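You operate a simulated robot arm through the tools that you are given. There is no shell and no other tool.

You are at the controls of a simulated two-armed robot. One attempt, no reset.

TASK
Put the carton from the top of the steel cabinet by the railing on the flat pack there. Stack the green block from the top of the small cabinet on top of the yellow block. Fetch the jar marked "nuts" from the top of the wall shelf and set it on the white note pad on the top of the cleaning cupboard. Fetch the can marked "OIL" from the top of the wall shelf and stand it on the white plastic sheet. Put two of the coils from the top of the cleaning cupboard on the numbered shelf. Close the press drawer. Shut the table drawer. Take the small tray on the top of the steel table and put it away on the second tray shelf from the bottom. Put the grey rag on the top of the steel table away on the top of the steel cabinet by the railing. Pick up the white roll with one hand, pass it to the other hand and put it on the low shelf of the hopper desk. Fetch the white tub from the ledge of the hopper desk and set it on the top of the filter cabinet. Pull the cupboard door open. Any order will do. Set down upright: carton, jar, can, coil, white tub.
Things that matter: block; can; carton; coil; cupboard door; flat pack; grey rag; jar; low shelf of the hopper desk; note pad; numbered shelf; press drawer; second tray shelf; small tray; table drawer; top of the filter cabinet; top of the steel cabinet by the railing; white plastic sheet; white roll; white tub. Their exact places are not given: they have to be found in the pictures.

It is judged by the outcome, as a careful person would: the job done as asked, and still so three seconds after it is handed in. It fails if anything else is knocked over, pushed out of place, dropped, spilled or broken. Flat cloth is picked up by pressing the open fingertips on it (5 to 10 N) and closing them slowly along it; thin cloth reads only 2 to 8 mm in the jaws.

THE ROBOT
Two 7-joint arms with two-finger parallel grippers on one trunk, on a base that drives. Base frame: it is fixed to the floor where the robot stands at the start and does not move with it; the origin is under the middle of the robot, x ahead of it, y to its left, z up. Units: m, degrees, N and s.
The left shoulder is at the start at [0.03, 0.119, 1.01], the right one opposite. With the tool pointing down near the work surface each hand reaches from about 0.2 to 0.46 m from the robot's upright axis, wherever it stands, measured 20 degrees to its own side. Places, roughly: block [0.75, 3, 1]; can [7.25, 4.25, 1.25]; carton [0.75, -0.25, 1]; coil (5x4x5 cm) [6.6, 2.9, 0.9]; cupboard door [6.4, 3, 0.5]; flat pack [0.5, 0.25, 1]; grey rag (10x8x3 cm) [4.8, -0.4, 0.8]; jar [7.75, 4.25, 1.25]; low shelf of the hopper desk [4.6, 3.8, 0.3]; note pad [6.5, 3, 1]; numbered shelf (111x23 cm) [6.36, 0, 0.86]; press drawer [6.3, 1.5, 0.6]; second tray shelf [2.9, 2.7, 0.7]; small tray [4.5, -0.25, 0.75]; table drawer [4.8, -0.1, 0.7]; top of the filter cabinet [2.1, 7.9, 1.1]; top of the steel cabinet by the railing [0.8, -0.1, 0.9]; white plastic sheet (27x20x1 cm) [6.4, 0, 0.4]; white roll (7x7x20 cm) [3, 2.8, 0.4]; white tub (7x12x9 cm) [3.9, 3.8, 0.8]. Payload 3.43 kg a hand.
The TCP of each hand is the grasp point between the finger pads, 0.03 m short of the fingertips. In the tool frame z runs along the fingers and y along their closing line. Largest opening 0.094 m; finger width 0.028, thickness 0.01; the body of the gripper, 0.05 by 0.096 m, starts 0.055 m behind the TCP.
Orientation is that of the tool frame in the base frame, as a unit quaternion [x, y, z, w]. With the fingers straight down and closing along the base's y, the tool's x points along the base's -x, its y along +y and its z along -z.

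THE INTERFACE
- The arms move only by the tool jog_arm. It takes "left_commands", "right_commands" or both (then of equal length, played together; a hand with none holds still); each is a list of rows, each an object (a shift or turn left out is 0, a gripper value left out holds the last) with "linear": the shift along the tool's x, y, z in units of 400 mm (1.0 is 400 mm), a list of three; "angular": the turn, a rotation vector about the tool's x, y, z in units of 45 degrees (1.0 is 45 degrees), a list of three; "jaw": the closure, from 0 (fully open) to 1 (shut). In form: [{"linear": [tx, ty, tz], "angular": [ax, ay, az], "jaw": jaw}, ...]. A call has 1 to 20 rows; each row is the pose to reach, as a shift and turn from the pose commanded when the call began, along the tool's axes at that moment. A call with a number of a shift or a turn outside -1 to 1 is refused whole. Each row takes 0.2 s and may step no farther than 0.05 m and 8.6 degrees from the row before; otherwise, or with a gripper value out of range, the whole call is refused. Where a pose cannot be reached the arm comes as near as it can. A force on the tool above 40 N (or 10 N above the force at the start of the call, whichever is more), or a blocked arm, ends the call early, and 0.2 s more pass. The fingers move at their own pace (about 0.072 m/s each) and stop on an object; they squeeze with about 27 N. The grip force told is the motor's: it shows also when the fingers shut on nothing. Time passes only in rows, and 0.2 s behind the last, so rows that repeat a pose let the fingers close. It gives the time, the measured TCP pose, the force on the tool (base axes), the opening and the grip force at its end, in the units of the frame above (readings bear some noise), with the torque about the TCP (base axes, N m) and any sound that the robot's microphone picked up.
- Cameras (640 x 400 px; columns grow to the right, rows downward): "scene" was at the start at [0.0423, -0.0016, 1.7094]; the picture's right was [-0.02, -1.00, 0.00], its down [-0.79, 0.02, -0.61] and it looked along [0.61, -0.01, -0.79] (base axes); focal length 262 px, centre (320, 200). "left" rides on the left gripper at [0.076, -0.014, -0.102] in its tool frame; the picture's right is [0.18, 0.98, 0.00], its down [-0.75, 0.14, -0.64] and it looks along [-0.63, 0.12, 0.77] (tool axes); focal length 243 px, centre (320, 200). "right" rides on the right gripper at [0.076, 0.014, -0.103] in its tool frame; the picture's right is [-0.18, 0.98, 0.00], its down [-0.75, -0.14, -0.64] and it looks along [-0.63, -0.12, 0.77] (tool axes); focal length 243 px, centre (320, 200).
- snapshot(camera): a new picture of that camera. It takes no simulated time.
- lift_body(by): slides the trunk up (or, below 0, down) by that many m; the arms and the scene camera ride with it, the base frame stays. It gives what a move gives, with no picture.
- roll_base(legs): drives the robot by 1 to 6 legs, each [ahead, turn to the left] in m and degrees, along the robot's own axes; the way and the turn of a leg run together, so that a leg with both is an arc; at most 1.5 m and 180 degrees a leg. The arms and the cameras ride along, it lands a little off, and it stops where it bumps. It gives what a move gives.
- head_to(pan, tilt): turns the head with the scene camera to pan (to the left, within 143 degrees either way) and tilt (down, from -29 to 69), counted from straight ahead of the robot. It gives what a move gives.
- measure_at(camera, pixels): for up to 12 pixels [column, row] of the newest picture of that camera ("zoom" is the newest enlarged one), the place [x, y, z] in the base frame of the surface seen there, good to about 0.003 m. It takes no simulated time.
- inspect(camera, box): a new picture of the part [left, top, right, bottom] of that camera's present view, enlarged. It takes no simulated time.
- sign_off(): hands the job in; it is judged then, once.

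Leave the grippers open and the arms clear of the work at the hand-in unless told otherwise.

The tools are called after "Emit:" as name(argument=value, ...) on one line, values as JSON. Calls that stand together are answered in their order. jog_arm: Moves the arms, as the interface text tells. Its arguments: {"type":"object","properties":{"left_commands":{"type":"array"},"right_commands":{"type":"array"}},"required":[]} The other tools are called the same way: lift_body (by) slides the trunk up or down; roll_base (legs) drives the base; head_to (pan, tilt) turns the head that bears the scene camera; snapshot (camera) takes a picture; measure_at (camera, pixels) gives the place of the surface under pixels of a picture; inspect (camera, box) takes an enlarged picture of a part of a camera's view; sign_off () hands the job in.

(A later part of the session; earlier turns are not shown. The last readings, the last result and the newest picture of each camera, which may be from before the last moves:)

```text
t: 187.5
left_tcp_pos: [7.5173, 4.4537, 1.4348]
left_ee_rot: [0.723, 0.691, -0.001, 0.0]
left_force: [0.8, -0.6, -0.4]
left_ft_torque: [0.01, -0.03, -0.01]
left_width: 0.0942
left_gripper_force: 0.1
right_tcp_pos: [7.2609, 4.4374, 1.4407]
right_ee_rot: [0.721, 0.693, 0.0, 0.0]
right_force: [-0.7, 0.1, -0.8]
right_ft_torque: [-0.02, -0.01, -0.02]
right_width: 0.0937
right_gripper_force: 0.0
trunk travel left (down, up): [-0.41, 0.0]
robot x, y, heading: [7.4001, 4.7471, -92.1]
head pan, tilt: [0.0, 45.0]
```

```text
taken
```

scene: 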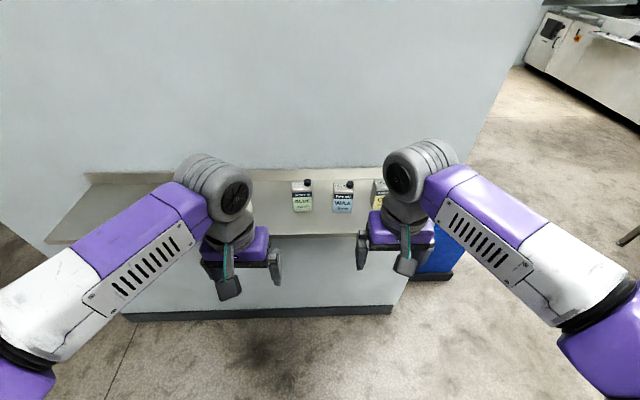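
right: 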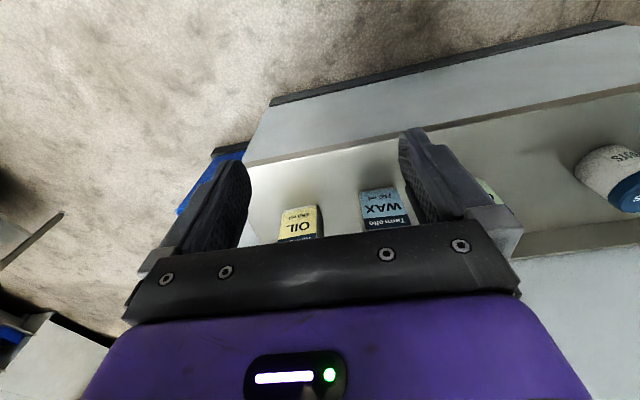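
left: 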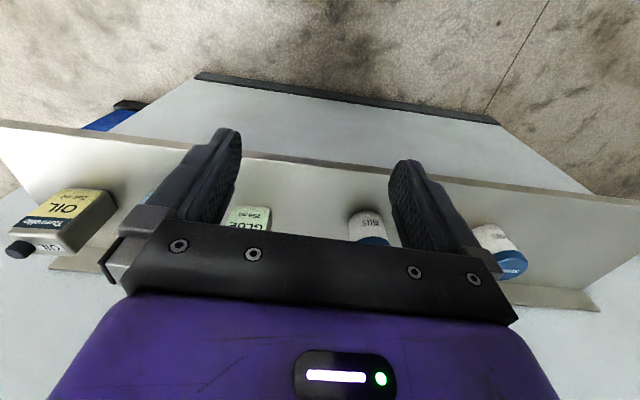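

Moving the left hand over the jar and the right hand over the can, both at safe height (tips ≥1.37).

Emit:
jog_arm(left_commands=[{"linear": [-0.086, 0.048, 0.0125]}, {"linear": [-0.172, 0.095, 0.025]}, {"linear": [-0.258, 0.143, 0.0375]}, {"linear": [-0.343, 0.191, 0.05]}, {"linear": [-0.43, 0.238, 0.0625]}, {"linear": [-0.515, 0.286, 0.075]}], right_commands=[{"linear": [-0.083, -0.026, 0.008]}, {"linear": [-0.166, -0.052, 0.016]}, {"linear": [-0.25, -0.078, 0.025]}, {"linear": [-0.333, -0.103, 0.033]}, {"linear": [-0.416, -0.129, 0.042]}, {"linear": [-0.499, -0.155, 0.05]}])

Emit:
snapshot(camera="left")

Emit:
snapshot(camera="right")

Emit:
snapshot(camera="scene")

```text
t: 188.9
left_tcp_pos: [7.6234, 4.2374, 1.3998]
left_ee_rot: [0.723, 0.69, 0.0, -0.001]
left_force: [0.3, -1.0, -0.1]
left_ft_torque: [0.04, -0.01, -0.03]
left_width: 0.0939
left_gripper_force: 0.0
right_tcp_pos: [7.19, 4.2334, 1.4198]
right_ee_rot: [0.721, 0.693, 0.001, -0.002]
right_force: [0.4, -1.1, 0.1]
right_ft_torque: [0.09, -0.03, 0.04]
right_width: 0.094
right_gripper_force: 0.1
trunk travel left (down, up): [-0.41, 0.0]
robot x, y, heading: [7.4002, 4.7482, -92.3]
head pan, tilt: [0.0, 45.0]
```

```text
taken
```

left: 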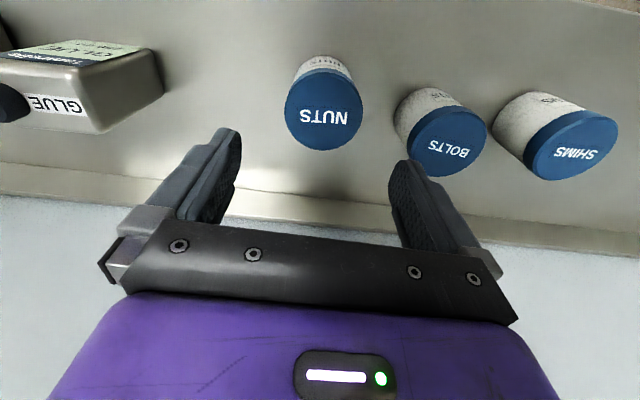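

```text
taken
```

right: 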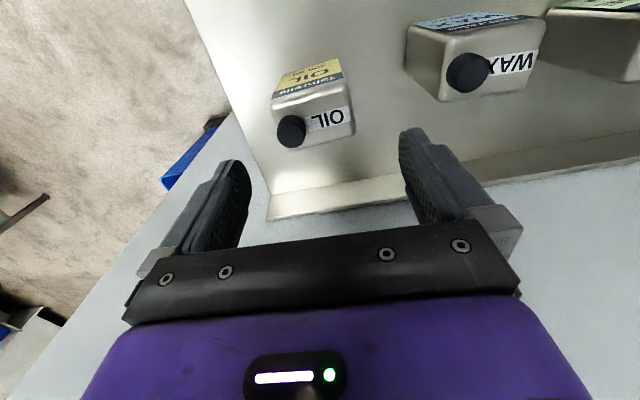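

```text
taken
```

scene: 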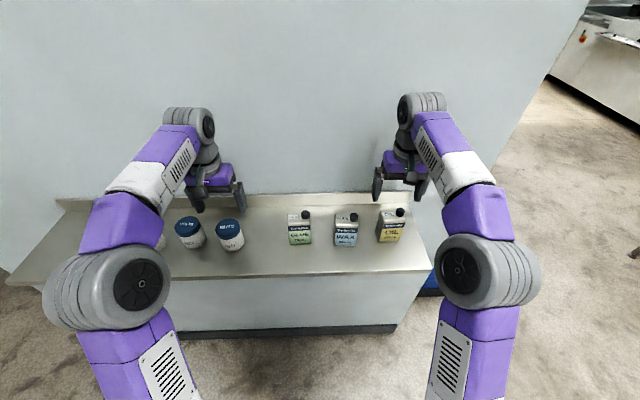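

The lids read NUTS, BOLTS, SHIMS. Measuring the NUTS lid and the OIL can's top corners.

Emit:
measure_at(camera="left", pixels=[[323, 110], [287, 112], [360, 108], [325, 72], [322, 148], [300, 72], [350, 72], [410, 150], [397, 120]])

Emit:
measure_at(camera="right", pixels=[[276, 100], [340, 84], [354, 132], [285, 146], [291, 130], [315, 110], [330, 135], [342, 62], [275, 82], [410, 55], [440, 100]])

```text
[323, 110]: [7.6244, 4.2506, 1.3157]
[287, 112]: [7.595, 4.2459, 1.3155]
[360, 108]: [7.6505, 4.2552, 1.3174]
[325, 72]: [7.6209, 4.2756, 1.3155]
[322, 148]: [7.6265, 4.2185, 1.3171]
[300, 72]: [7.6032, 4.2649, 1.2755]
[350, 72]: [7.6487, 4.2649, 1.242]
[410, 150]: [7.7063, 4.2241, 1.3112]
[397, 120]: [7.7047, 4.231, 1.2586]
```

```text
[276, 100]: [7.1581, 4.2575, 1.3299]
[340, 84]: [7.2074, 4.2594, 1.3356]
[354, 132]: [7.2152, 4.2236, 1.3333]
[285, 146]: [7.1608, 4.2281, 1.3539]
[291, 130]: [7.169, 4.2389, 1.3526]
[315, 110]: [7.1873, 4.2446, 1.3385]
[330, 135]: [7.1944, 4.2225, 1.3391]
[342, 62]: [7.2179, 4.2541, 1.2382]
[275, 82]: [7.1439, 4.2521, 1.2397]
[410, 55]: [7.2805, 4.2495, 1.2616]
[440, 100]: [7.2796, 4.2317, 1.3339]
```

Jar centre (7.623,4.247); can centre (7.187,4.241). Lowering both hands with small corrections: left to z 1.279, right to z 1.304.

Emit:
jog_arm(left_commands=[{"linear": [0.024, 0, 0.03]}, {"linear": [0.024, 0, 0.1]}, {"linear": [0.024, 0, 0.18]}, {"linear": [0.024, 0, 0.25]}, {"linear": [0.024, 0, 0.302]}, {"linear": [0.024, 0, 0.302]}], right_commands=[{"linear": [0.019, -0.008, 0.03]}, {"linear": [0.019, -0.008, 0.1]}, {"linear": [0.019, -0.008, 0.17]}, {"linear": [0.019, -0.008, 0.24]}, {"linear": [0.019, -0.008, 0.29]}, {"linear": [0.019, -0.008, 0.29]}])

Emit:
snapshot(camera="left")

Emit:
snapshot(camera="right")

```text
t: 190.3
left_tcp_pos: [7.6228, 4.2506, 1.2856]
left_ee_rot: [0.723, 0.691, 0.0, 0.0]
left_force: [0.8, 0.2, -0.6]
left_ft_torque: [0.05, -0.02, 0.0]
left_width: 0.0939
left_gripper_force: 0.1
right_tcp_pos: [7.1879, 4.2461, 1.3052]
right_ee_rot: [0.721, 0.693, -0.001, 0.0]
right_force: [0.0, 0.5, -0.4]
right_ft_torque: [0.01, -0.01, -0.02]
right_width: 0.0936
right_gripper_force: 0.0
trunk travel left (down, up): [-0.41, 0.0]
robot x, y, heading: [7.4037, 4.7435, -92.3]
head pan, tilt: [0.0, 45.0]
```

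```text
taken
```

left: 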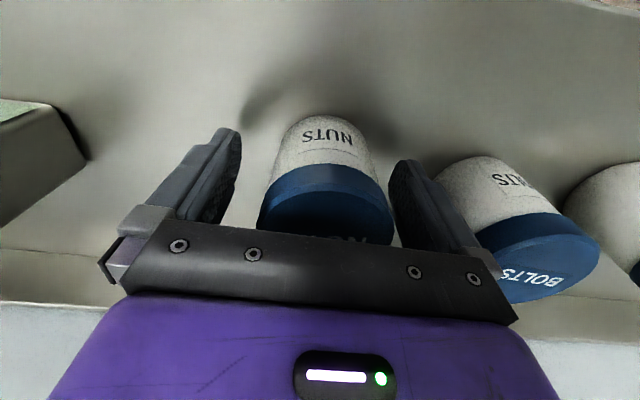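

```text
taken
```

right: 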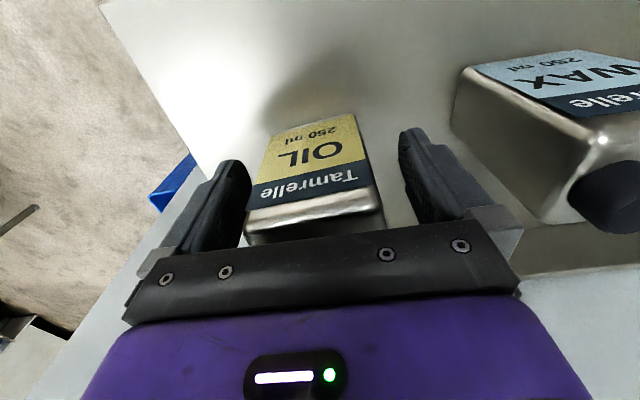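

Both are placed well. Left goes 6 mm lower, then both jaws close.

Emit:
jog_arm(left_commands=[{"linear": [0, 0, 0.015]}, {"linear": [0, 0, 0.015], "jaw": 0.2}, {"linear": [0, 0, 0.015], "jaw": 0.35}, {"linear": [0, 0, 0.015], "jaw": 0.6}, {"linear": [0, 0, 0.015], "jaw": 1}, {"linear": [0, 0, 0.015], "jaw": 1}, {"linear": [0, 0, 0.015], "jaw": 1}], right_commands=[{"jaw": 0}, {"jaw": 0.2}, {"jaw": 0.35}, {"jaw": 0.6}, {"jaw": 1}, {"jaw": 1}, {"jaw": 1}])

Emit:
snapshot(camera="left")

Emit:
snapshot(camera="right")

```text
t: 191.9
left_tcp_pos: [7.6225, 4.2489, 1.279]
left_ee_rot: [0.723, 0.691, 0.0, 0.0]
left_force: [0.2, -0.6, 0.3]
left_ft_torque: [0.01, 0.01, 0.02]
left_width: 0.0643
left_gripper_force: 26.9
right_tcp_pos: [7.1884, 4.2461, 1.3049]
right_ee_rot: [0.721, 0.692, 0.0, 0.001]
right_force: [1.1, 0.0, 0.5]
right_ft_torque: [-0.02, 0.04, 0.03]
right_width: 0.0659
right_gripper_force: 27.1
trunk travel left (down, up): [-0.41, 0.0]
robot x, y, heading: [7.4035, 4.7461, -92.4]
head pan, tilt: [0.0, 45.0]
```

```text
taken
```

left: 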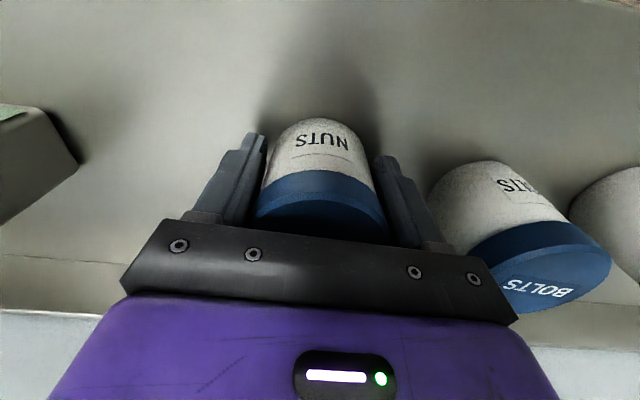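

```text
taken
```

right: 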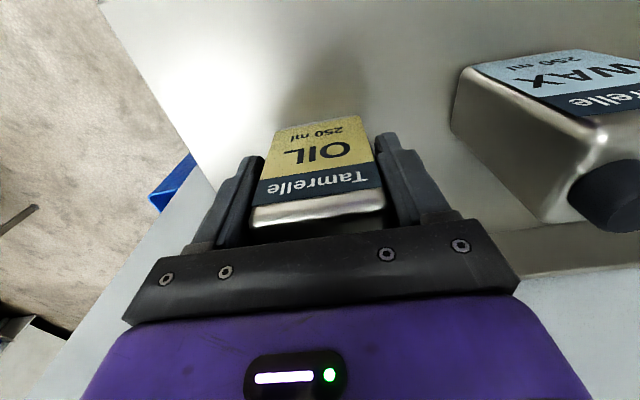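

Both gripped (0.064, 0.066). Lifting both gently by 0.1 m.

Emit:
jog_arm(left_commands=[{"linear": [0, 0, -0.01]}, {"linear": [0, 0, -0.03]}, {"linear": [0, 0, -0.06]}, {"linear": [0, 0, -0.1]}, {"linear": [0, 0, -0.15]}, {"linear": [0, 0, -0.2]}, {"linear": [0, 0, -0.24]}, {"linear": [0, 0, -0.25]}], right_commands=[{"linear": [0, 0, -0.01]}, {"linear": [0, 0, -0.03]}, {"linear": [0, 0, -0.06]}, {"linear": [0, 0, -0.1]}, {"linear": [0, 0, -0.15]}, {"linear": [0, 0, -0.2]}, {"linear": [0, 0, -0.24]}, {"linear": [0, 0, -0.25]}])

Emit:
snapshot(camera="left")

Emit:
snapshot(camera="right")

```text
t: 193.7
left_tcp_pos: [7.6234, 4.2507, 1.3773]
left_ee_rot: [0.723, 0.691, 0.0, 0.0]
left_force: [-0.8, -0.3, -1.1]
left_ft_torque: [0.02, 0.02, 0.01]
left_width: 0.0642
left_gripper_force: 27.2
right_tcp_pos: [7.188, 4.2464, 1.4046]
right_ee_rot: [0.72, 0.694, -0.001, -0.001]
right_force: [0.7, -0.1, -2.7]
right_ft_torque: [0.06, 0.04, -0.01]
right_width: 0.0662
right_gripper_force: 26.9
trunk travel left (down, up): [-0.41, 0.0]
robot x, y, heading: [7.404, 4.7499, -92.2]
head pan, tilt: [0.0, 45.0]
```

```text
taken
```

left: 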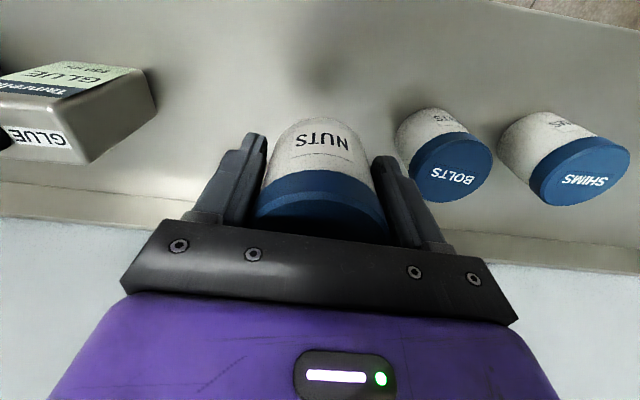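

```text
taken
```

right: 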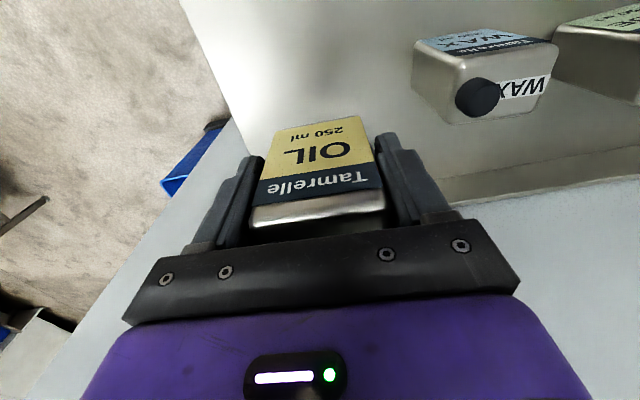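

Both held firmly. Pulling both hands back 0.22 m away from the shelf slowly.

Emit:
jog_arm(left_commands=[{"linear": [0.03, 0, 0]}, {"linear": [0.09, 0, 0]}, {"linear": [0.16, 0, 0]}, {"linear": [0.23, 0, 0]}, {"linear": [0.3, 0, 0]}, {"linear": [0.37, 0, 0]}, {"linear": [0.44, 0, 0]}, {"linear": [0.5, 0, 0]}, {"linear": [0.53, 0, 0]}], right_commands=[{"linear": [0.03, 0, 0]}, {"linear": [0.09, 0, 0]}, {"linear": [0.16, 0, 0]}, {"linear": [0.23, 0, 0]}, {"linear": [0.3, 0, 0]}, {"linear": [0.37, 0, 0]}, {"linear": [0.44, 0, 0]}, {"linear": [0.5, 0, 0]}, {"linear": [0.53, 0, 0]}])

Emit:
snapshot(camera="scene")

```text
t: 195.7
left_tcp_pos: [7.6335, 4.4618, 1.3786]
left_ee_rot: [0.723, 0.69, 0.001, 0.0]
left_force: [0.8, 0.2, -1.0]
left_ft_torque: [0.01, -0.02, -0.01]
left_width: 0.064
left_gripper_force: 26.4
right_tcp_pos: [7.195, 4.46, 1.4043]
right_ee_rot: [0.72, 0.694, 0.0, 0.0]
right_force: [0.7, 0.2, -2.9]
right_ft_torque: [0.04, -0.01, -0.02]
right_width: 0.0664
right_gripper_force: 27.0
trunk travel left (down, up): [-0.41, 0.0]
robot x, y, heading: [7.4004, 4.7466, -92.5]
head pan, tilt: [0.0, 45.0]
```

```text
taken
```

scene: 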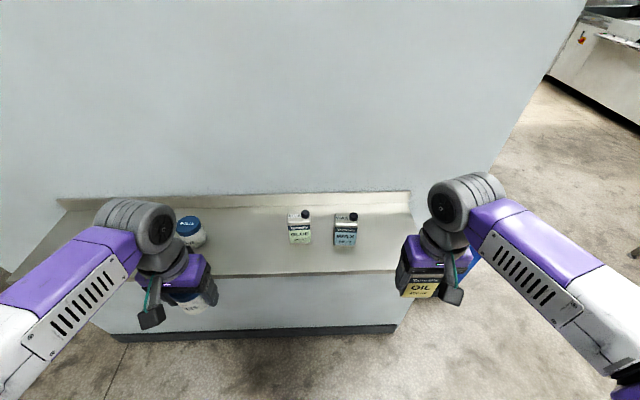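

Backing off 0.12 m, turning right 88° and driving west.

Emit:
roll_base(legs=[[-0.12, 0], [0, -88], [1.5, 0], [0.3, 0]])

Emit:
head_to(pan=80, tilt=25)

Emit:
snapshot(camera="scene")

```text
t: 209.4
left_tcp_pos: [5.33, 4.6581, 1.3788]
left_ee_rot: [1.0, -0.008, 0.0, 0.0]
left_force: [-0.6, -0.8, -0.9]
left_ft_torque: [-0.01, -0.04, 0.04]
left_width: 0.0637
left_gripper_force: 26.9
right_tcp_pos: [5.3149, 5.0951, 1.4042]
right_ee_rot: [1.0, -0.005, -0.001, 0.0]
right_force: [0.6, 0.1, -2.0]
right_ft_torque: [-0.05, -0.01, -0.01]
right_width: 0.0662
right_gripper_force: 26.6
trunk travel left (down, up): [-0.41, 0.0]
robot x, y, heading: [5.6102, 4.8963, 179.4]
head pan, tilt: [0.0, 45.0]
```

```text
t: 211.0
left_tcp_pos: [5.3307, 4.657, 1.3781]
left_ee_rot: [1.0, -0.007, -0.001, 0.0]
left_force: [-0.1, 0.5, -0.7]
left_ft_torque: [0.02, -0.01, 0.01]
left_width: 0.0637
left_gripper_force: 26.7
right_tcp_pos: [5.3137, 5.0951, 1.4048]
right_ee_rot: [1.0, -0.006, 0.0, -0.001]
right_force: [-0.6, 0.2, -3.6]
right_ft_torque: [0.02, -0.02, 0.01]
right_width: 0.0663
right_gripper_force: 27.2
trunk travel left (down, up): [-0.41, 0.0]
robot x, y, heading: [5.6109, 4.9019, 179.5]
head pan, tilt: [80.0, 25.0]
```

```text
taken
```

scene: 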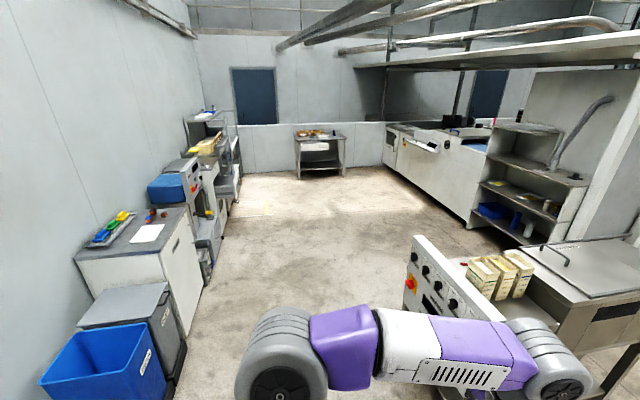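

Great overview: cupboard on the left with the note pad (147,233), shelves/tray shelf unit at (530,190), steel table at (318,145). Measuring key points.

Emit:
measure_at(camera="scene", pixels=[[415, 245], [405, 290], [185, 290], [205, 270], [147, 233], [200, 235], [228, 205], [300, 175], [480, 215], [560, 230], [405, 200], [170, 390]])

Emit:
inspect(camera="scene", box=[60, 180, 260, 310])

Emit:
inspect(camera="scene", box=[460, 110, 640, 250])

```text
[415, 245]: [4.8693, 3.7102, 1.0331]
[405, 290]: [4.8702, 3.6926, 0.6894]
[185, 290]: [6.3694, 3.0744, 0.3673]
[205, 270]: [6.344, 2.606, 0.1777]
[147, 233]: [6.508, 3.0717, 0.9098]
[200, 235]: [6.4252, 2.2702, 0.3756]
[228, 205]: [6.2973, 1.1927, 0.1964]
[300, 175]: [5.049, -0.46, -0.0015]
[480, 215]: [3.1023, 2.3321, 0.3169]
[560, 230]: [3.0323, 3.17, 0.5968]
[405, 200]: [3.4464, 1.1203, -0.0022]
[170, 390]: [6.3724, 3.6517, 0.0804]
```

```text
3.08 times, centred on (160, 245) of scene
```

zoom: 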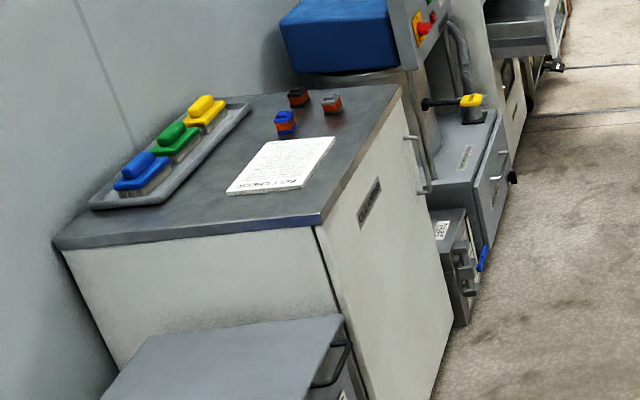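

```text
2.86 times, centred on (550, 180) of scene
```

zoom: 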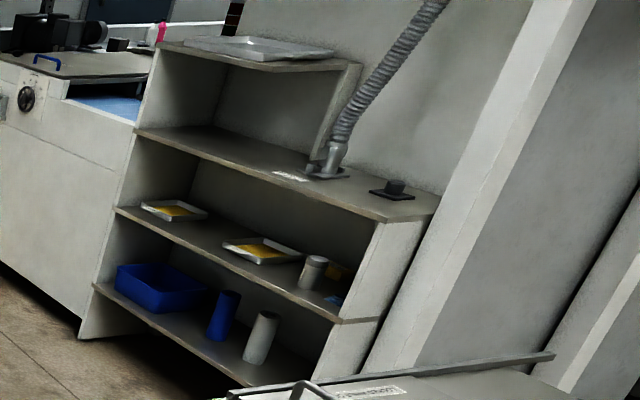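

Route is clear. Turning left to face -y, driving to y≈2.95, then turning left to face the cupboard.

Emit:
roll_base(legs=[[0, 90.5], [1.5, 0], [0.5, 0], [0, 90]])

Emit:
head_to(pan=0, tilt=45)

Emit:
snapshot(camera="scene")

```text
t: 228.6
left_tcp_pos: [5.9109, 3.1505, 1.3795]
left_ee_rot: [-0.004, 1.0, 0.0, 0.0]
left_force: [0.5, 0.0, -1.4]
left_ft_torque: [-0.02, -0.04, -0.01]
left_width: 0.0632
left_gripper_force: 26.5
right_tcp_pos: [5.9377, 2.7138, 1.4043]
right_ee_rot: [-0.008, 1.0, 0.0, -0.001]
right_force: [-0.2, 0.3, -2.3]
right_ft_torque: [0.0, 0.08, -0.02]
right_width: 0.0665
right_gripper_force: 26.9
trunk travel left (down, up): [-0.41, 0.0]
robot x, y, heading: [5.637, 2.9035, 0.9]
head pan, tilt: [80.0, 25.0]
```

```text
t: 230.1
left_tcp_pos: [5.9121, 3.1519, 1.3779]
left_ee_rot: [-0.004, 1.0, 0.0, 0.0]
left_force: [-0.2, 0.7, -1.2]
left_ft_torque: [-0.04, 0.01, 0.01]
left_width: 0.0634
left_gripper_force: 26.9
right_tcp_pos: [5.9392, 2.7146, 1.4044]
right_ee_rot: [-0.008, 1.0, -0.001, 0.0]
right_force: [1.2, 0.1, -1.9]
right_ft_torque: [0.0, 0.0, 0.01]
right_width: 0.0663
right_gripper_force: 27.0
trunk travel left (down, up): [-0.41, 0.0]
robot x, y, heading: [5.6391, 2.9053, 0.9]
head pan, tilt: [0.0, 45.0]
```

```text
taken
```

scene: 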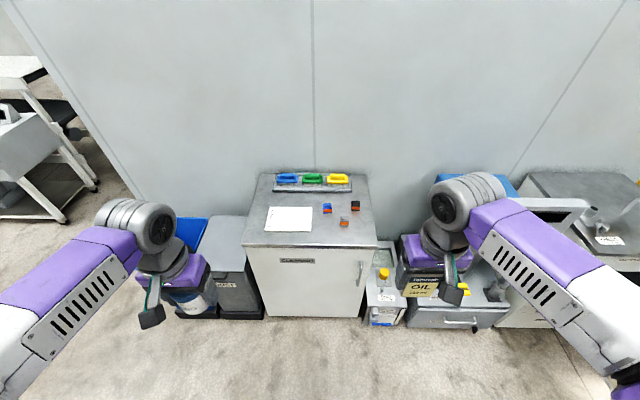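

Cupboard straight ahead; note pad at (290,218), coils at (327,208), (344,222), (354,205). Enlarging and measuring.

Emit:
inspect(camera="scene", box=[235, 165, 395, 265])

```text
4.00 times, centred on (315, 215) of scene
```

zoom: 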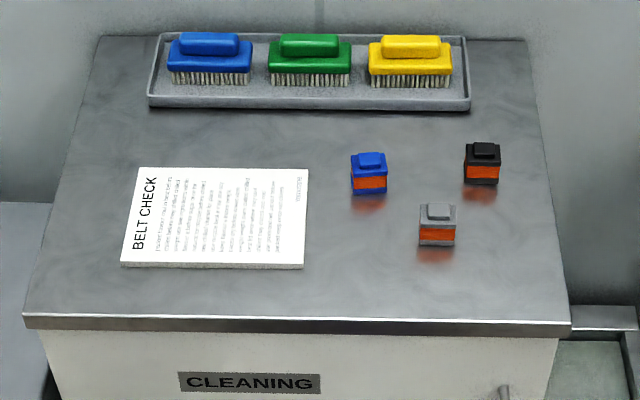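

Emit:
measure_at(camera="zoom", pixels=[[142, 170], [305, 170], [302, 262], [124, 258], [220, 215], [370, 160], [368, 190], [484, 150], [482, 178], [438, 210], [436, 240], [300, 325]])

```text
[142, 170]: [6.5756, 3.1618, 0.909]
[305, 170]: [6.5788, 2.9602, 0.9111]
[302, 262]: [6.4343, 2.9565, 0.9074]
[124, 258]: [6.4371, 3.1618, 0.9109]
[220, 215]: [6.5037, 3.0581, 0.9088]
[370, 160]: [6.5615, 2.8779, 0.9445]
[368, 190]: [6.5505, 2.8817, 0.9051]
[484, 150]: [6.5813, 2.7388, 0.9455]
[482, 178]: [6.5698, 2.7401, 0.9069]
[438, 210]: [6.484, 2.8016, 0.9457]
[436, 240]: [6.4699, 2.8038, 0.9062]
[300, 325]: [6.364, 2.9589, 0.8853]
```

Note pad: x 6.436–6.577, y 2.958–3.162, z 0.910. Driving 0.34 m closer, then the left hand goes over the pad.

Emit:
roll_base(legs=[[0.34, 0]])

```text
t: 232.3
left_tcp_pos: [6.2503, 3.1573, 1.3798]
left_ee_rot: [-0.006, 1.0, 0.0, 0.0]
left_force: [-0.4, -0.5, -1.4]
left_ft_torque: [-0.01, -0.01, -0.02]
left_width: 0.0634
left_gripper_force: 27.2
right_tcp_pos: [6.2782, 2.7198, 1.4036]
right_ee_rot: [-0.009, 1.0, 0.001, 0.001]
right_force: [0.7, 0.3, -1.9]
right_ft_torque: [-0.03, 0.01, 0.0]
right_width: 0.0663
right_gripper_force: 27.2
trunk travel left (down, up): [-0.41, 0.0]
robot x, y, heading: [5.9819, 2.9105, 0.8]
head pan, tilt: [0.0, 45.0]
```

Moving the left hand slowly to above the pad at z≈1.05.

Emit:
jog_arm(left_commands=[{"linear": [-0.02, -0.008, 0.03]}, {"linear": [-0.07, -0.028, 0.09]}, {"linear": [-0.125, -0.05, 0.16]}, {"linear": [-0.18, -0.072, 0.23]}, {"linear": [-0.235, -0.094, 0.3]}, {"linear": [-0.29, -0.115, 0.37]}, {"linear": [-0.345, -0.137, 0.44]}, {"linear": [-0.4, -0.158, 0.51]}, {"linear": [-0.455, -0.18, 0.58]}, {"linear": [-0.51, -0.202, 0.65]}, {"linear": [-0.565, -0.223, 0.72]}, {"linear": [-0.61, -0.241, 0.78]}, {"linear": [-0.636, -0.251, 0.825]}, {"linear": [-0.636, -0.251, 0.825]}])

Emit:
snapshot(camera="left")

Emit:
inspect(camera="scene", box=[200, 160, 440, 310])

```text
t: 235.3
left_tcp_pos: [6.5057, 3.0599, 1.0496]
left_ee_rot: [-0.006, 1.0, 0.001, 0.001]
left_force: [0.4, -0.4, -0.7]
left_ft_torque: [0.0, 0.0, 0.03]
left_width: 0.0634
left_gripper_force: 27.2
right_tcp_pos: [6.2776, 2.719, 1.4047]
right_ee_rot: [-0.009, 1.0, 0.0, 0.0]
right_force: [0.1, -0.1, -2.4]
right_ft_torque: [-0.01, 0.02, 0.03]
right_width: 0.0663
right_gripper_force: 26.8
trunk travel left (down, up): [-0.41, 0.0]
robot x, y, heading: [5.975, 2.9086, 1.0]
head pan, tilt: [0.0, 45.0]
```

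```text
taken
```

left: 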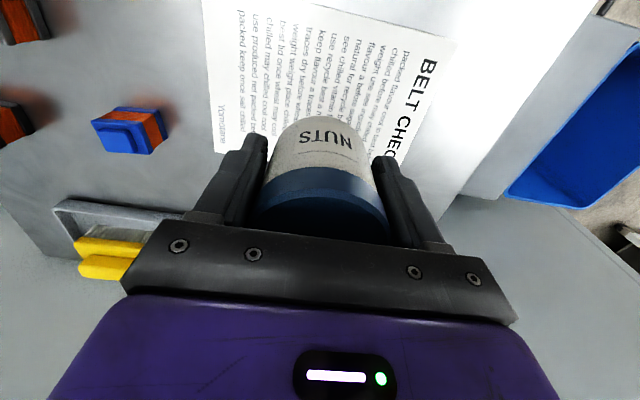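

```text
2.67 times, centred on (320, 235) of scene
```

zoom: 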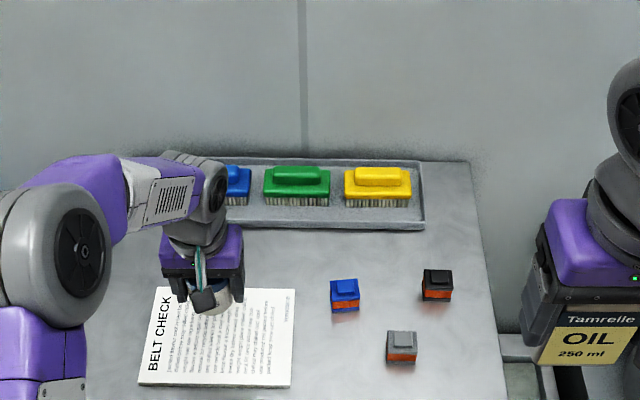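

Jar is over the pad. Lowering to z≈0.957 then in small steps until contact.

Emit:
jog_arm(left_commands=[{"linear": [0, 0, 0.04]}, {"linear": [0, 0, 0.1]}, {"linear": [0, 0, 0.15]}, {"linear": [0, 0, 0.2]}, {"linear": [0, 0, 0.225]}, {"linear": [0, 0, 0.232]}, {"linear": [0, 0, 0.232]}])

Emit:
jog_arm(left_commands=[{"linear": [0, 0, 0.005]}, {"linear": [0, 0, 0.01]}, {"linear": [0, 0, 0.014]}, {"linear": [0, 0, 0.014]}])

```text
t: 236.9
left_tcp_pos: [6.5065, 3.0594, 0.9558]
left_ee_rot: [-0.005, 1.0, 0.001, 0.001]
left_force: [0.7, 0.1, -0.8]
left_ft_torque: [-0.02, 0.0, 0.04]
left_width: 0.0636
left_gripper_force: 27.1
right_tcp_pos: [6.2792, 2.7205, 1.4047]
right_ee_rot: [-0.009, 1.0, -0.001, 0.0]
right_force: [0.6, 0.2, -1.8]
right_ft_torque: [-0.01, 0.01, -0.01]
right_width: 0.0662
right_gripper_force: 26.9
trunk travel left (down, up): [-0.41, 0.0]
robot x, y, heading: [5.9807, 2.9093, 0.9]
head pan, tilt: [0.0, 45.0]
```

```text
t: 237.9
left_tcp_pos: [6.5068, 3.0588, 0.9515]
left_ee_rot: [-0.006, 1.0, 0.0, 0.001]
left_force: [0.0, -0.1, -0.7]
left_ft_torque: [0.0, -0.03, 0.0]
left_width: 0.0634
left_gripper_force: 27.3
right_tcp_pos: [6.278, 2.7192, 1.4048]
right_ee_rot: [-0.008, 1.0, 0.001, 0.0]
right_force: [0.2, 0.1, -2.4]
right_ft_torque: [0.0, 0.0, 0.01]
right_width: 0.0661
right_gripper_force: 26.7
trunk travel left (down, up): [-0.41, 0.0]
robot x, y, heading: [5.9803, 2.9069, 1.0]
head pan, tilt: [0.0, 45.0]
```

Emit:
jog_arm(left_commands=[{"linear": [0, 0, 0.005]}, {"linear": [0, 0, 0.01]}, {"linear": [0, 0, 0.01]}])

```text
t: 238.7
left_tcp_pos: [6.5094, 3.0597, 0.9477]
left_ee_rot: [-0.006, 1.0, 0.0, 0.003]
left_force: [0.8, 3.3, 19.1]
left_ft_torque: [0.0, -0.19, 0.1]
left_width: 0.0631
left_gripper_force: 27.7
right_tcp_pos: [6.2771, 2.7193, 1.4046]
right_ee_rot: [-0.009, 1.0, 0.001, 0.001]
right_force: [0.4, 0.2, -2.2]
right_ft_torque: [0.03, 0.03, -0.02]
right_width: 0.0663
right_gripper_force: 26.8
trunk travel left (down, up): [-0.41, 0.0]
robot x, y, heading: [5.9795, 2.912, 0.9]
head pan, tilt: [0.0, 45.0]
```

Contact (19 N). Easing 2 mm and opening the left jaw, then rising straight up.

Emit:
jog_arm(left_commands=[{"linear": [0, 0, -0.005]}, {"linear": [0, 0, -0.005], "jaw": 0.25}, {"linear": [0, 0, -0.005], "jaw": 0.1}, {"linear": [0, 0, -0.005], "jaw": 0}, {"linear": [0, 0, -0.005], "jaw": 0}])

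Emit:
jog_arm(left_commands=[{"linear": [0, 0, -0.03]}, {"linear": [0, 0, -0.08]}, {"linear": [0, 0, -0.15]}, {"linear": [0, 0, -0.25]}, {"linear": [0, 0, -0.35]}, {"linear": [0, 0, -0.45]}])

Emit:
snapshot(camera="left")

Emit:
inspect(camera="scene", box=[200, 160, 440, 310])

```text
t: 239.9
left_tcp_pos: [6.5078, 3.06, 0.9489]
left_ee_rot: [-0.007, 1.0, 0.0, 0.001]
left_force: [-0.3, 0.6, 0.0]
left_ft_torque: [-0.02, 0.0, 0.03]
left_width: 0.094
left_gripper_force: 0.1
right_tcp_pos: [6.2785, 2.7201, 1.4046]
right_ee_rot: [-0.009, 1.0, -0.001, 0.0]
right_force: [0.0, -0.2, -2.3]
right_ft_torque: [0.04, 0.02, -0.01]
right_width: 0.0659
right_gripper_force: 26.9
trunk travel left (down, up): [-0.41, 0.0]
robot x, y, heading: [5.9809, 2.908, 1.1]
head pan, tilt: [0.0, 45.0]
```

```text
t: 241.3
left_tcp_pos: [6.5061, 3.061, 1.1278]
left_ee_rot: [-0.006, 1.0, 0.0, 0.001]
left_force: [0.0, 0.5, 0.2]
left_ft_torque: [0.02, -0.01, 0.01]
left_width: 0.0941
left_gripper_force: 0.1
right_tcp_pos: [6.2779, 2.7199, 1.4047]
right_ee_rot: [-0.008, 1.0, 0.001, 0.0]
right_force: [0.0, 0.7, -2.5]
right_ft_torque: [0.02, 0.03, 0.0]
right_width: 0.066
right_gripper_force: 27.2
trunk travel left (down, up): [-0.41, 0.0]
robot x, y, heading: [5.9761, 2.9032, 1.0]
head pan, tilt: [0.0, 45.0]
```

```text
taken
```

left: 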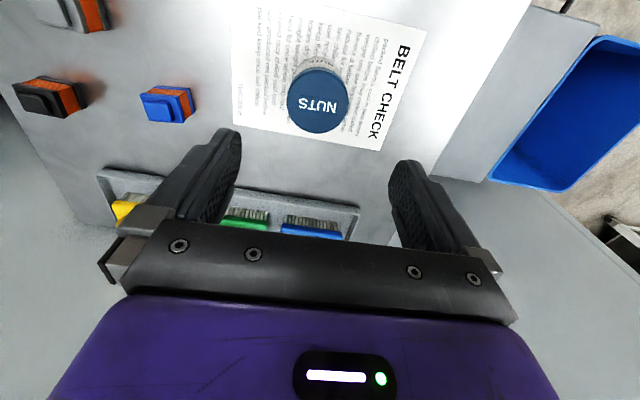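

```text
2.67 times, centred on (320, 235) of scene
```

zoom: 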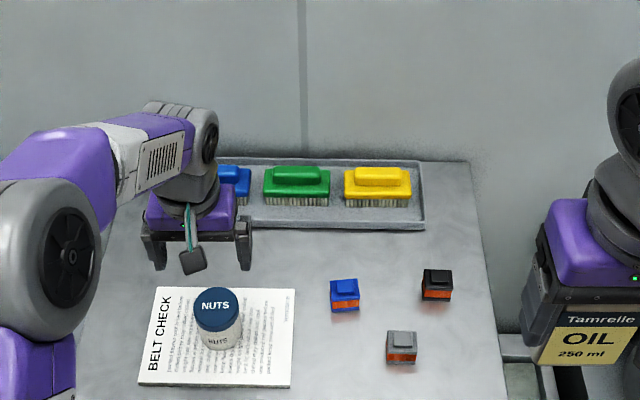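

The jar stands on the note pad. With the free left hand I take one coil (the blue one at ≈(6.56,2.88)) along. I move the right hand with the can 8 cm outward and the left hand over the blue coil.

Emit:
jog_arm(left_commands=[{"linear": [-0.02, -0.07, 0]}, {"linear": [-0.043, -0.15, 0]}, {"linear": [-0.065, -0.23, 0]}, {"linear": [-0.087, -0.31, 0]}, {"linear": [-0.11, -0.39, 0]}, {"linear": [-0.13, -0.454, 0]}], right_commands=[{"linear": [0, -0.03, 0]}, {"linear": [0, -0.07, 0]}, {"linear": [0, -0.11, 0]}, {"linear": [0, -0.15, 0]}, {"linear": [0, -0.18, 0]}, {"linear": [0, -0.2, 0]}])

Emit:
snapshot(camera="left")

Emit:
snapshot(camera="scene")

```text
t: 242.7
left_tcp_pos: [6.5627, 2.8771, 1.1276]
left_ee_rot: [-0.007, 1.0, -0.001, 0.0]
left_force: [0.1, 0.2, -0.3]
left_ft_torque: [-0.02, -0.04, -0.01]
left_width: 0.0942
left_gripper_force: 0.1
right_tcp_pos: [6.2813, 2.6402, 1.404]
right_ee_rot: [-0.009, 1.0, 0.001, 0.001]
right_force: [-1.1, 0.4, -3.5]
right_ft_torque: [0.03, 0.05, -0.01]
right_width: 0.0661
right_gripper_force: 27.3
trunk travel left (down, up): [-0.41, 0.0]
robot x, y, heading: [5.9776, 2.9075, 0.9]
head pan, tilt: [0.0, 45.0]
```

```text
taken
```

left: 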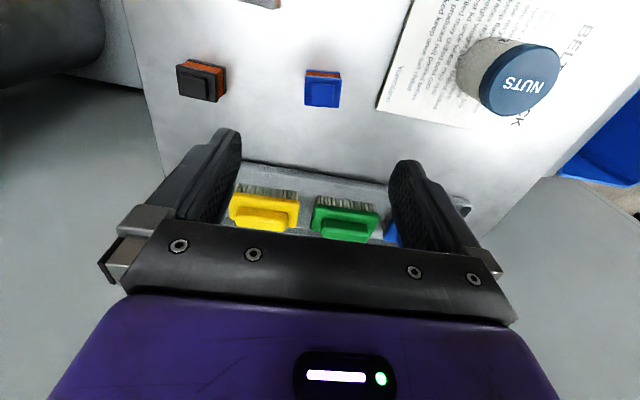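

```text
taken
```

scene: 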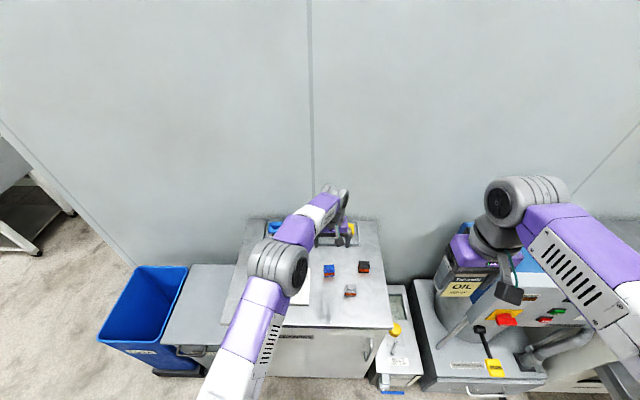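

Measuring the blue coil (322,90) and the black one (200,82) in the left view.

Emit:
inspect(camera="left", box=[150, 40, 390, 140])

Emit:
measure_at(camera="left", pixels=[[307, 78], [340, 80], [338, 105], [306, 105], [323, 92], [309, 71], [340, 72], [178, 68], [222, 72], [216, 102], [184, 96], [200, 85]])

```text
2.67 times, centred on (270, 90) of left
```

zoom: 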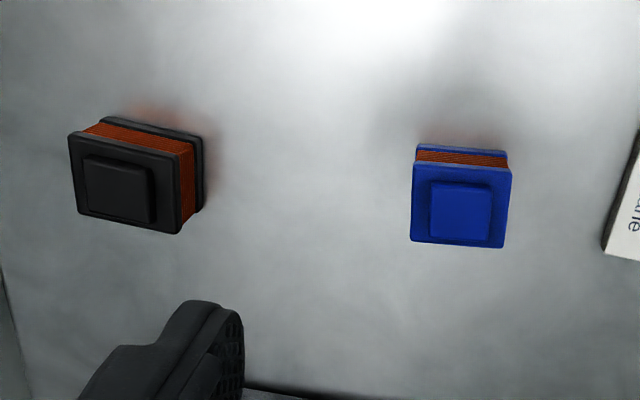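

```text
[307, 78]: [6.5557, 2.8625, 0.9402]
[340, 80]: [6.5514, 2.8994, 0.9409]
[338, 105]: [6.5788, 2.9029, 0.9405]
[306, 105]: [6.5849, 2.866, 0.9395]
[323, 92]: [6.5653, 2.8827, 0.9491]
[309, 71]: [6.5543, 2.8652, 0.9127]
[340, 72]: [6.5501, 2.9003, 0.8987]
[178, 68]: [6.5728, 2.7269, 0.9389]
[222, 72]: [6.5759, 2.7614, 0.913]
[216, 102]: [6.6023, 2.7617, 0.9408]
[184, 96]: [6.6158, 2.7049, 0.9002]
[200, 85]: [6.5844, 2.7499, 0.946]
```

Blue coil: centre (6.567,2.883), top 0.940, yaw ≈6°. Lowering the left hand onto it with a 6° turn, then closing gently.

Emit:
jog_arm(left_commands=[{"linear": [-0.011, 0.015, 0.06], "angular": [0, 0, -0.13]}, {"linear": [-0.011, 0.015, 0.16], "angular": [0, 0, -0.13]}, {"linear": [-0.011, 0.015, 0.26], "angular": [0, 0, -0.13]}, {"linear": [-0.011, 0.015, 0.36], "angular": [0, 0, -0.13]}, {"linear": [-0.011, 0.015, 0.43], "angular": [0, 0, -0.13]}, {"linear": [-0.011, 0.015, 0.475], "angular": [0, 0, -0.13]}, {"linear": [-0.011, 0.015, 0.475], "angular": [0, 0, -0.13]}])

Emit:
snapshot(camera="left")

```text
t: 244.3
left_tcp_pos: [6.5676, 2.8844, 0.9375]
left_ee_rot: [-0.056, 0.998, 0.0, 0.001]
left_force: [-0.1, -0.4, 0.4]
left_ft_torque: [-0.02, 0.02, 0.01]
left_width: 0.0937
left_gripper_force: 0.0
right_tcp_pos: [6.2818, 2.6418, 1.404]
right_ee_rot: [-0.009, 1.0, 0.001, 0.0]
right_force: [0.6, 0.4, -2.1]
right_ft_torque: [0.0, 0.06, 0.01]
right_width: 0.0662
right_gripper_force: 27.3
trunk travel left (down, up): [-0.41, 0.0]
robot x, y, heading: [5.9767, 2.9067, 0.8]
head pan, tilt: [0.0, 45.0]
```

```text
taken
```

left: 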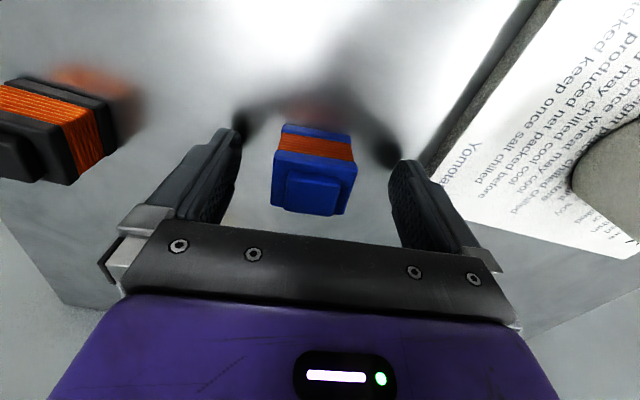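

Coil sits between the fingers. Closing.

Emit:
jog_arm(left_commands=[{"jaw": 0.2}, {"jaw": 0.4}, {"jaw": 0.55}, {"jaw": 0.75}, {"jaw": 1}, {"jaw": 1}, {"jaw": 1}])

Emit:
jog_arm(left_commands=[{"linear": [0, 0, -0.01]}, {"linear": [0, 0, -0.03]}, {"linear": [0, 0, -0.07]}, {"linear": [0, 0, -0.12]}, {"linear": [0, 0, -0.18]}, {"linear": [0, 0, -0.25]}])

Emit:
snapshot(camera="left")

```text
t: 245.9
left_tcp_pos: [6.5676, 2.8838, 0.937]
left_ee_rot: [-0.057, 0.998, 0.0, 0.0]
left_force: [-0.3, -0.4, 1.1]
left_ft_torque: [-0.02, -0.02, -0.01]
left_width: 0.0459
left_gripper_force: 26.9
right_tcp_pos: [6.2813, 2.6409, 1.4045]
right_ee_rot: [-0.009, 1.0, 0.001, 0.001]
right_force: [-0.1, -0.2, -2.7]
right_ft_torque: [0.0, 0.03, -0.04]
right_width: 0.0664
right_gripper_force: 26.9
trunk travel left (down, up): [-0.41, 0.0]
robot x, y, heading: [5.9766, 2.9074, 1.1]
head pan, tilt: [0.0, 45.0]
```

```text
t: 247.3
left_tcp_pos: [6.5645, 2.8837, 1.0388]
left_ee_rot: [-0.057, 0.998, 0.0, 0.0]
left_force: [-0.1, -0.5, -1.8]
left_ft_torque: [-0.04, 0.0, -0.05]
left_width: 0.0462
left_gripper_force: 26.8
right_tcp_pos: [6.2798, 2.6425, 1.4039]
right_ee_rot: [-0.008, 1.0, -0.001, 0.001]
right_force: [0.4, 0.1, -2.7]
right_ft_torque: [-0.02, 0.02, -0.03]
right_width: 0.0662
right_gripper_force: 26.9
trunk travel left (down, up): [-0.41, 0.0]
robot x, y, heading: [5.9781, 2.9075, 1.0]
head pan, tilt: [0.0, 45.0]
```

```text
taken
```

left: 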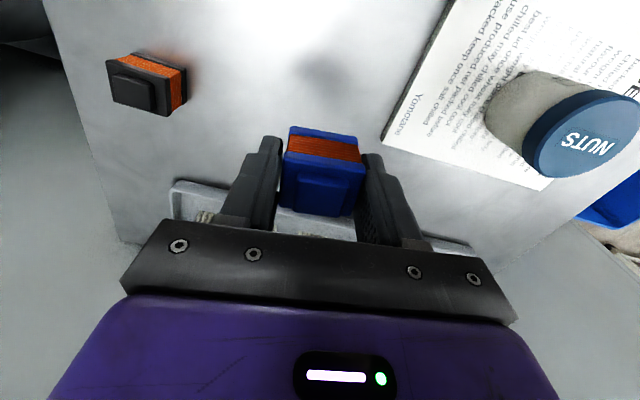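

Coil held. Raising and drawing the left hand back.

Emit:
jog_arm(left_commands=[{"linear": [0.02, 0.01, -0.04]}, {"linear": [0.06, 0.03, -0.1]}, {"linear": [0.12, 0.06, -0.17]}, {"linear": [0.18, 0.09, -0.24]}, {"linear": [0.24, 0.12, -0.31]}, {"linear": [0.3, 0.15, -0.38]}, {"linear": [0.36, 0.18, -0.45]}, {"linear": [0.42, 0.21, -0.52]}, {"linear": [0.48, 0.24, -0.58]}, {"linear": [0.54, 0.27, -0.63]}, {"linear": [0.6, 0.3, -0.68]}, {"linear": [0.642, 0.325, -0.7]}])

Emit:
roll_base(legs=[[-0.38, 0], [0, -89]])

Emit:
head_to(pan=20, tilt=28)

Emit:
snapshot(camera="scene")

```text
t: 249.9
left_tcp_pos: [6.2965, 2.9838, 1.3173]
left_ee_rot: [-0.056, 0.998, 0.0, 0.001]
left_force: [-0.1, 0.7, -0.3]
left_ft_torque: [-0.01, 0.01, -0.01]
left_width: 0.0462
left_gripper_force: 27.0
right_tcp_pos: [6.2792, 2.6418, 1.4044]
right_ee_rot: [-0.008, 1.0, 0.0, 0.001]
right_force: [0.3, -0.1, -2.9]
right_ft_torque: [0.02, 0.03, 0.01]
right_width: 0.0662
right_gripper_force: 27.1
trunk travel left (down, up): [-0.41, 0.0]
robot x, y, heading: [5.98, 2.9082, 0.9]
head pan, tilt: [0.0, 45.0]
```

```text
t: 256.1
left_tcp_pos: [5.6743, 2.5849, 1.3167]
left_ee_rot: [0.661, 0.75, -0.001, 0.001]
left_force: [-0.4, 0.8, -1.2]
left_ft_torque: [0.02, 0.01, 0.03]
left_width: 0.0461
left_gripper_force: 26.9
right_tcp_pos: [5.3292, 2.5952, 1.4036]
right_ee_rot: [0.696, 0.718, -0.001, 0.0]
right_force: [0.3, -0.1, -2.6]
right_ft_torque: [0.01, -0.02, 0.02]
right_width: 0.0663
right_gripper_force: 27.5
trunk travel left (down, up): [-0.41, 0.0]
robot x, y, heading: [5.5924, 2.8976, -87.9]
head pan, tilt: [0.0, 45.0]
```

```text
t: 257.0
left_tcp_pos: [5.6738, 2.5849, 1.3173]
left_ee_rot: [0.661, 0.751, -0.001, 0.001]
left_force: [-0.2, -0.2, -1.1]
left_ft_torque: [0.02, 0.03, 0.02]
left_width: 0.0459
left_gripper_force: 27.1
right_tcp_pos: [5.3308, 2.5955, 1.4041]
right_ee_rot: [0.696, 0.718, 0.001, 0.001]
right_force: [0.4, -0.9, -1.2]
right_ft_torque: [0.01, -0.03, -0.02]
right_width: 0.0664
right_gripper_force: 27.0
trunk travel left (down, up): [-0.41, 0.0]
robot x, y, heading: [5.5947, 2.899, -88.2]
head pan, tilt: [20.0, 28.0]
```

```text
taken
```

scene: 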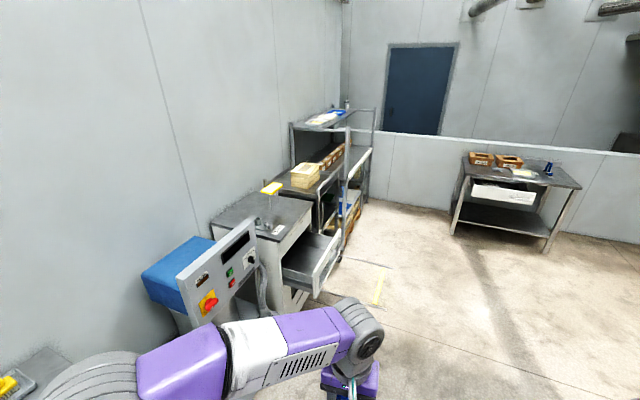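

I see the open press drawer at (310,262), the rack with the numbered shelf at (345,160) and the steel table at (515,185). Measuring for the drive.

Emit:
measure_at(camera="scene", pixels=[[320, 265], [340, 240], [300, 265], [375, 165], [350, 215], [348, 150], [370, 200], [460, 190], [545, 245], [500, 195], [560, 180], [340, 180]])

Emit:
inspect(camera="scene", box=[200, 90, 400, 310])

Emit:
inspect(camera="scene", box=[440, 130, 600, 260])

```text
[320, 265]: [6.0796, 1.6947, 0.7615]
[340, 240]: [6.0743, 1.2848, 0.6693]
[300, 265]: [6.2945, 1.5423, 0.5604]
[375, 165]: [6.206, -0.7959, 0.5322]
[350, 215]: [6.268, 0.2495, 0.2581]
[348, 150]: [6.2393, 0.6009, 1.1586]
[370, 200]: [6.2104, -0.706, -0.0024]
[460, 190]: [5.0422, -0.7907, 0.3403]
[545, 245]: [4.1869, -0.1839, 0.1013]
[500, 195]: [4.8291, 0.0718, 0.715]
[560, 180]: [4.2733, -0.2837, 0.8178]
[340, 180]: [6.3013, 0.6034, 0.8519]
```

```text
1.82 times, centred on (300, 200) of scene
```

zoom: 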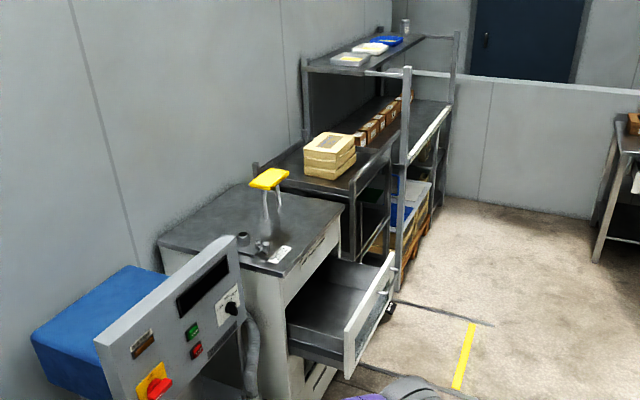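

```text
3.08 times, centred on (520, 195) of scene
```

zoom: 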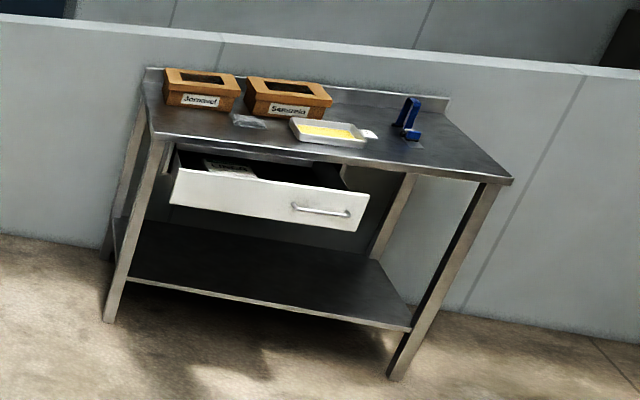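

The way along x≈5.6 is clear. Driving 2.75 m to y≈0.15, then turning left to face the rack.

Emit:
roll_base(legs=[[0, -2], [1.5, 0], [1.25, 0], [0, 90]])

Emit:
head_to(pan=0, tilt=35)

Emit:
snapshot(camera="scene")

```text
t: 274.5
left_tcp_pos: [5.9247, 0.244, 1.3176]
left_ee_rot: [-0.067, 0.998, 0.001, 0.0]
left_force: [-0.1, -0.5, -1.4]
left_ft_torque: [0.0, 0.01, 0.02]
left_width: 0.0461
left_gripper_force: 27.5
right_tcp_pos: [5.9153, -0.0994, 1.4046]
right_ee_rot: [-0.019, 1.0, 0.0, 0.0]
right_force: [0.2, -0.8, -2.7]
right_ft_torque: [-0.02, 0.07, 0.03]
right_width: 0.0658
right_gripper_force: 27.1
trunk travel left (down, up): [-0.41, 0.0]
robot x, y, heading: [5.6082, 0.162, 2.2]
head pan, tilt: [20.0, 28.0]
```

```text
t: 275.3
left_tcp_pos: [5.9227, 0.2442, 1.3168]
left_ee_rot: [-0.067, 0.998, 0.0, 0.0]
left_force: [0.4, -0.3, -1.7]
left_ft_torque: [0.02, 0.02, 0.02]
left_width: 0.0458
left_gripper_force: 27.0
right_tcp_pos: [5.9151, -0.1015, 1.4038]
right_ee_rot: [-0.019, 1.0, 0.0, 0.001]
right_force: [-1.0, -0.2, -2.3]
right_ft_torque: [-0.01, 0.03, 0.05]
right_width: 0.066
right_gripper_force: 26.8
trunk travel left (down, up): [-0.41, 0.0]
robot x, y, heading: [5.6071, 0.1612, 2.1]
head pan, tilt: [0.0, 35.0]
```

```text
taken
```

scene: 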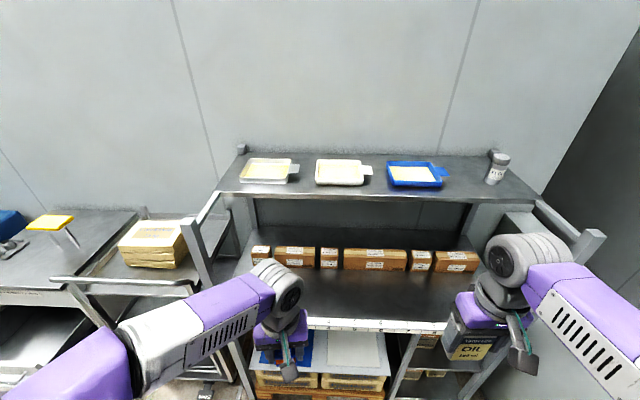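

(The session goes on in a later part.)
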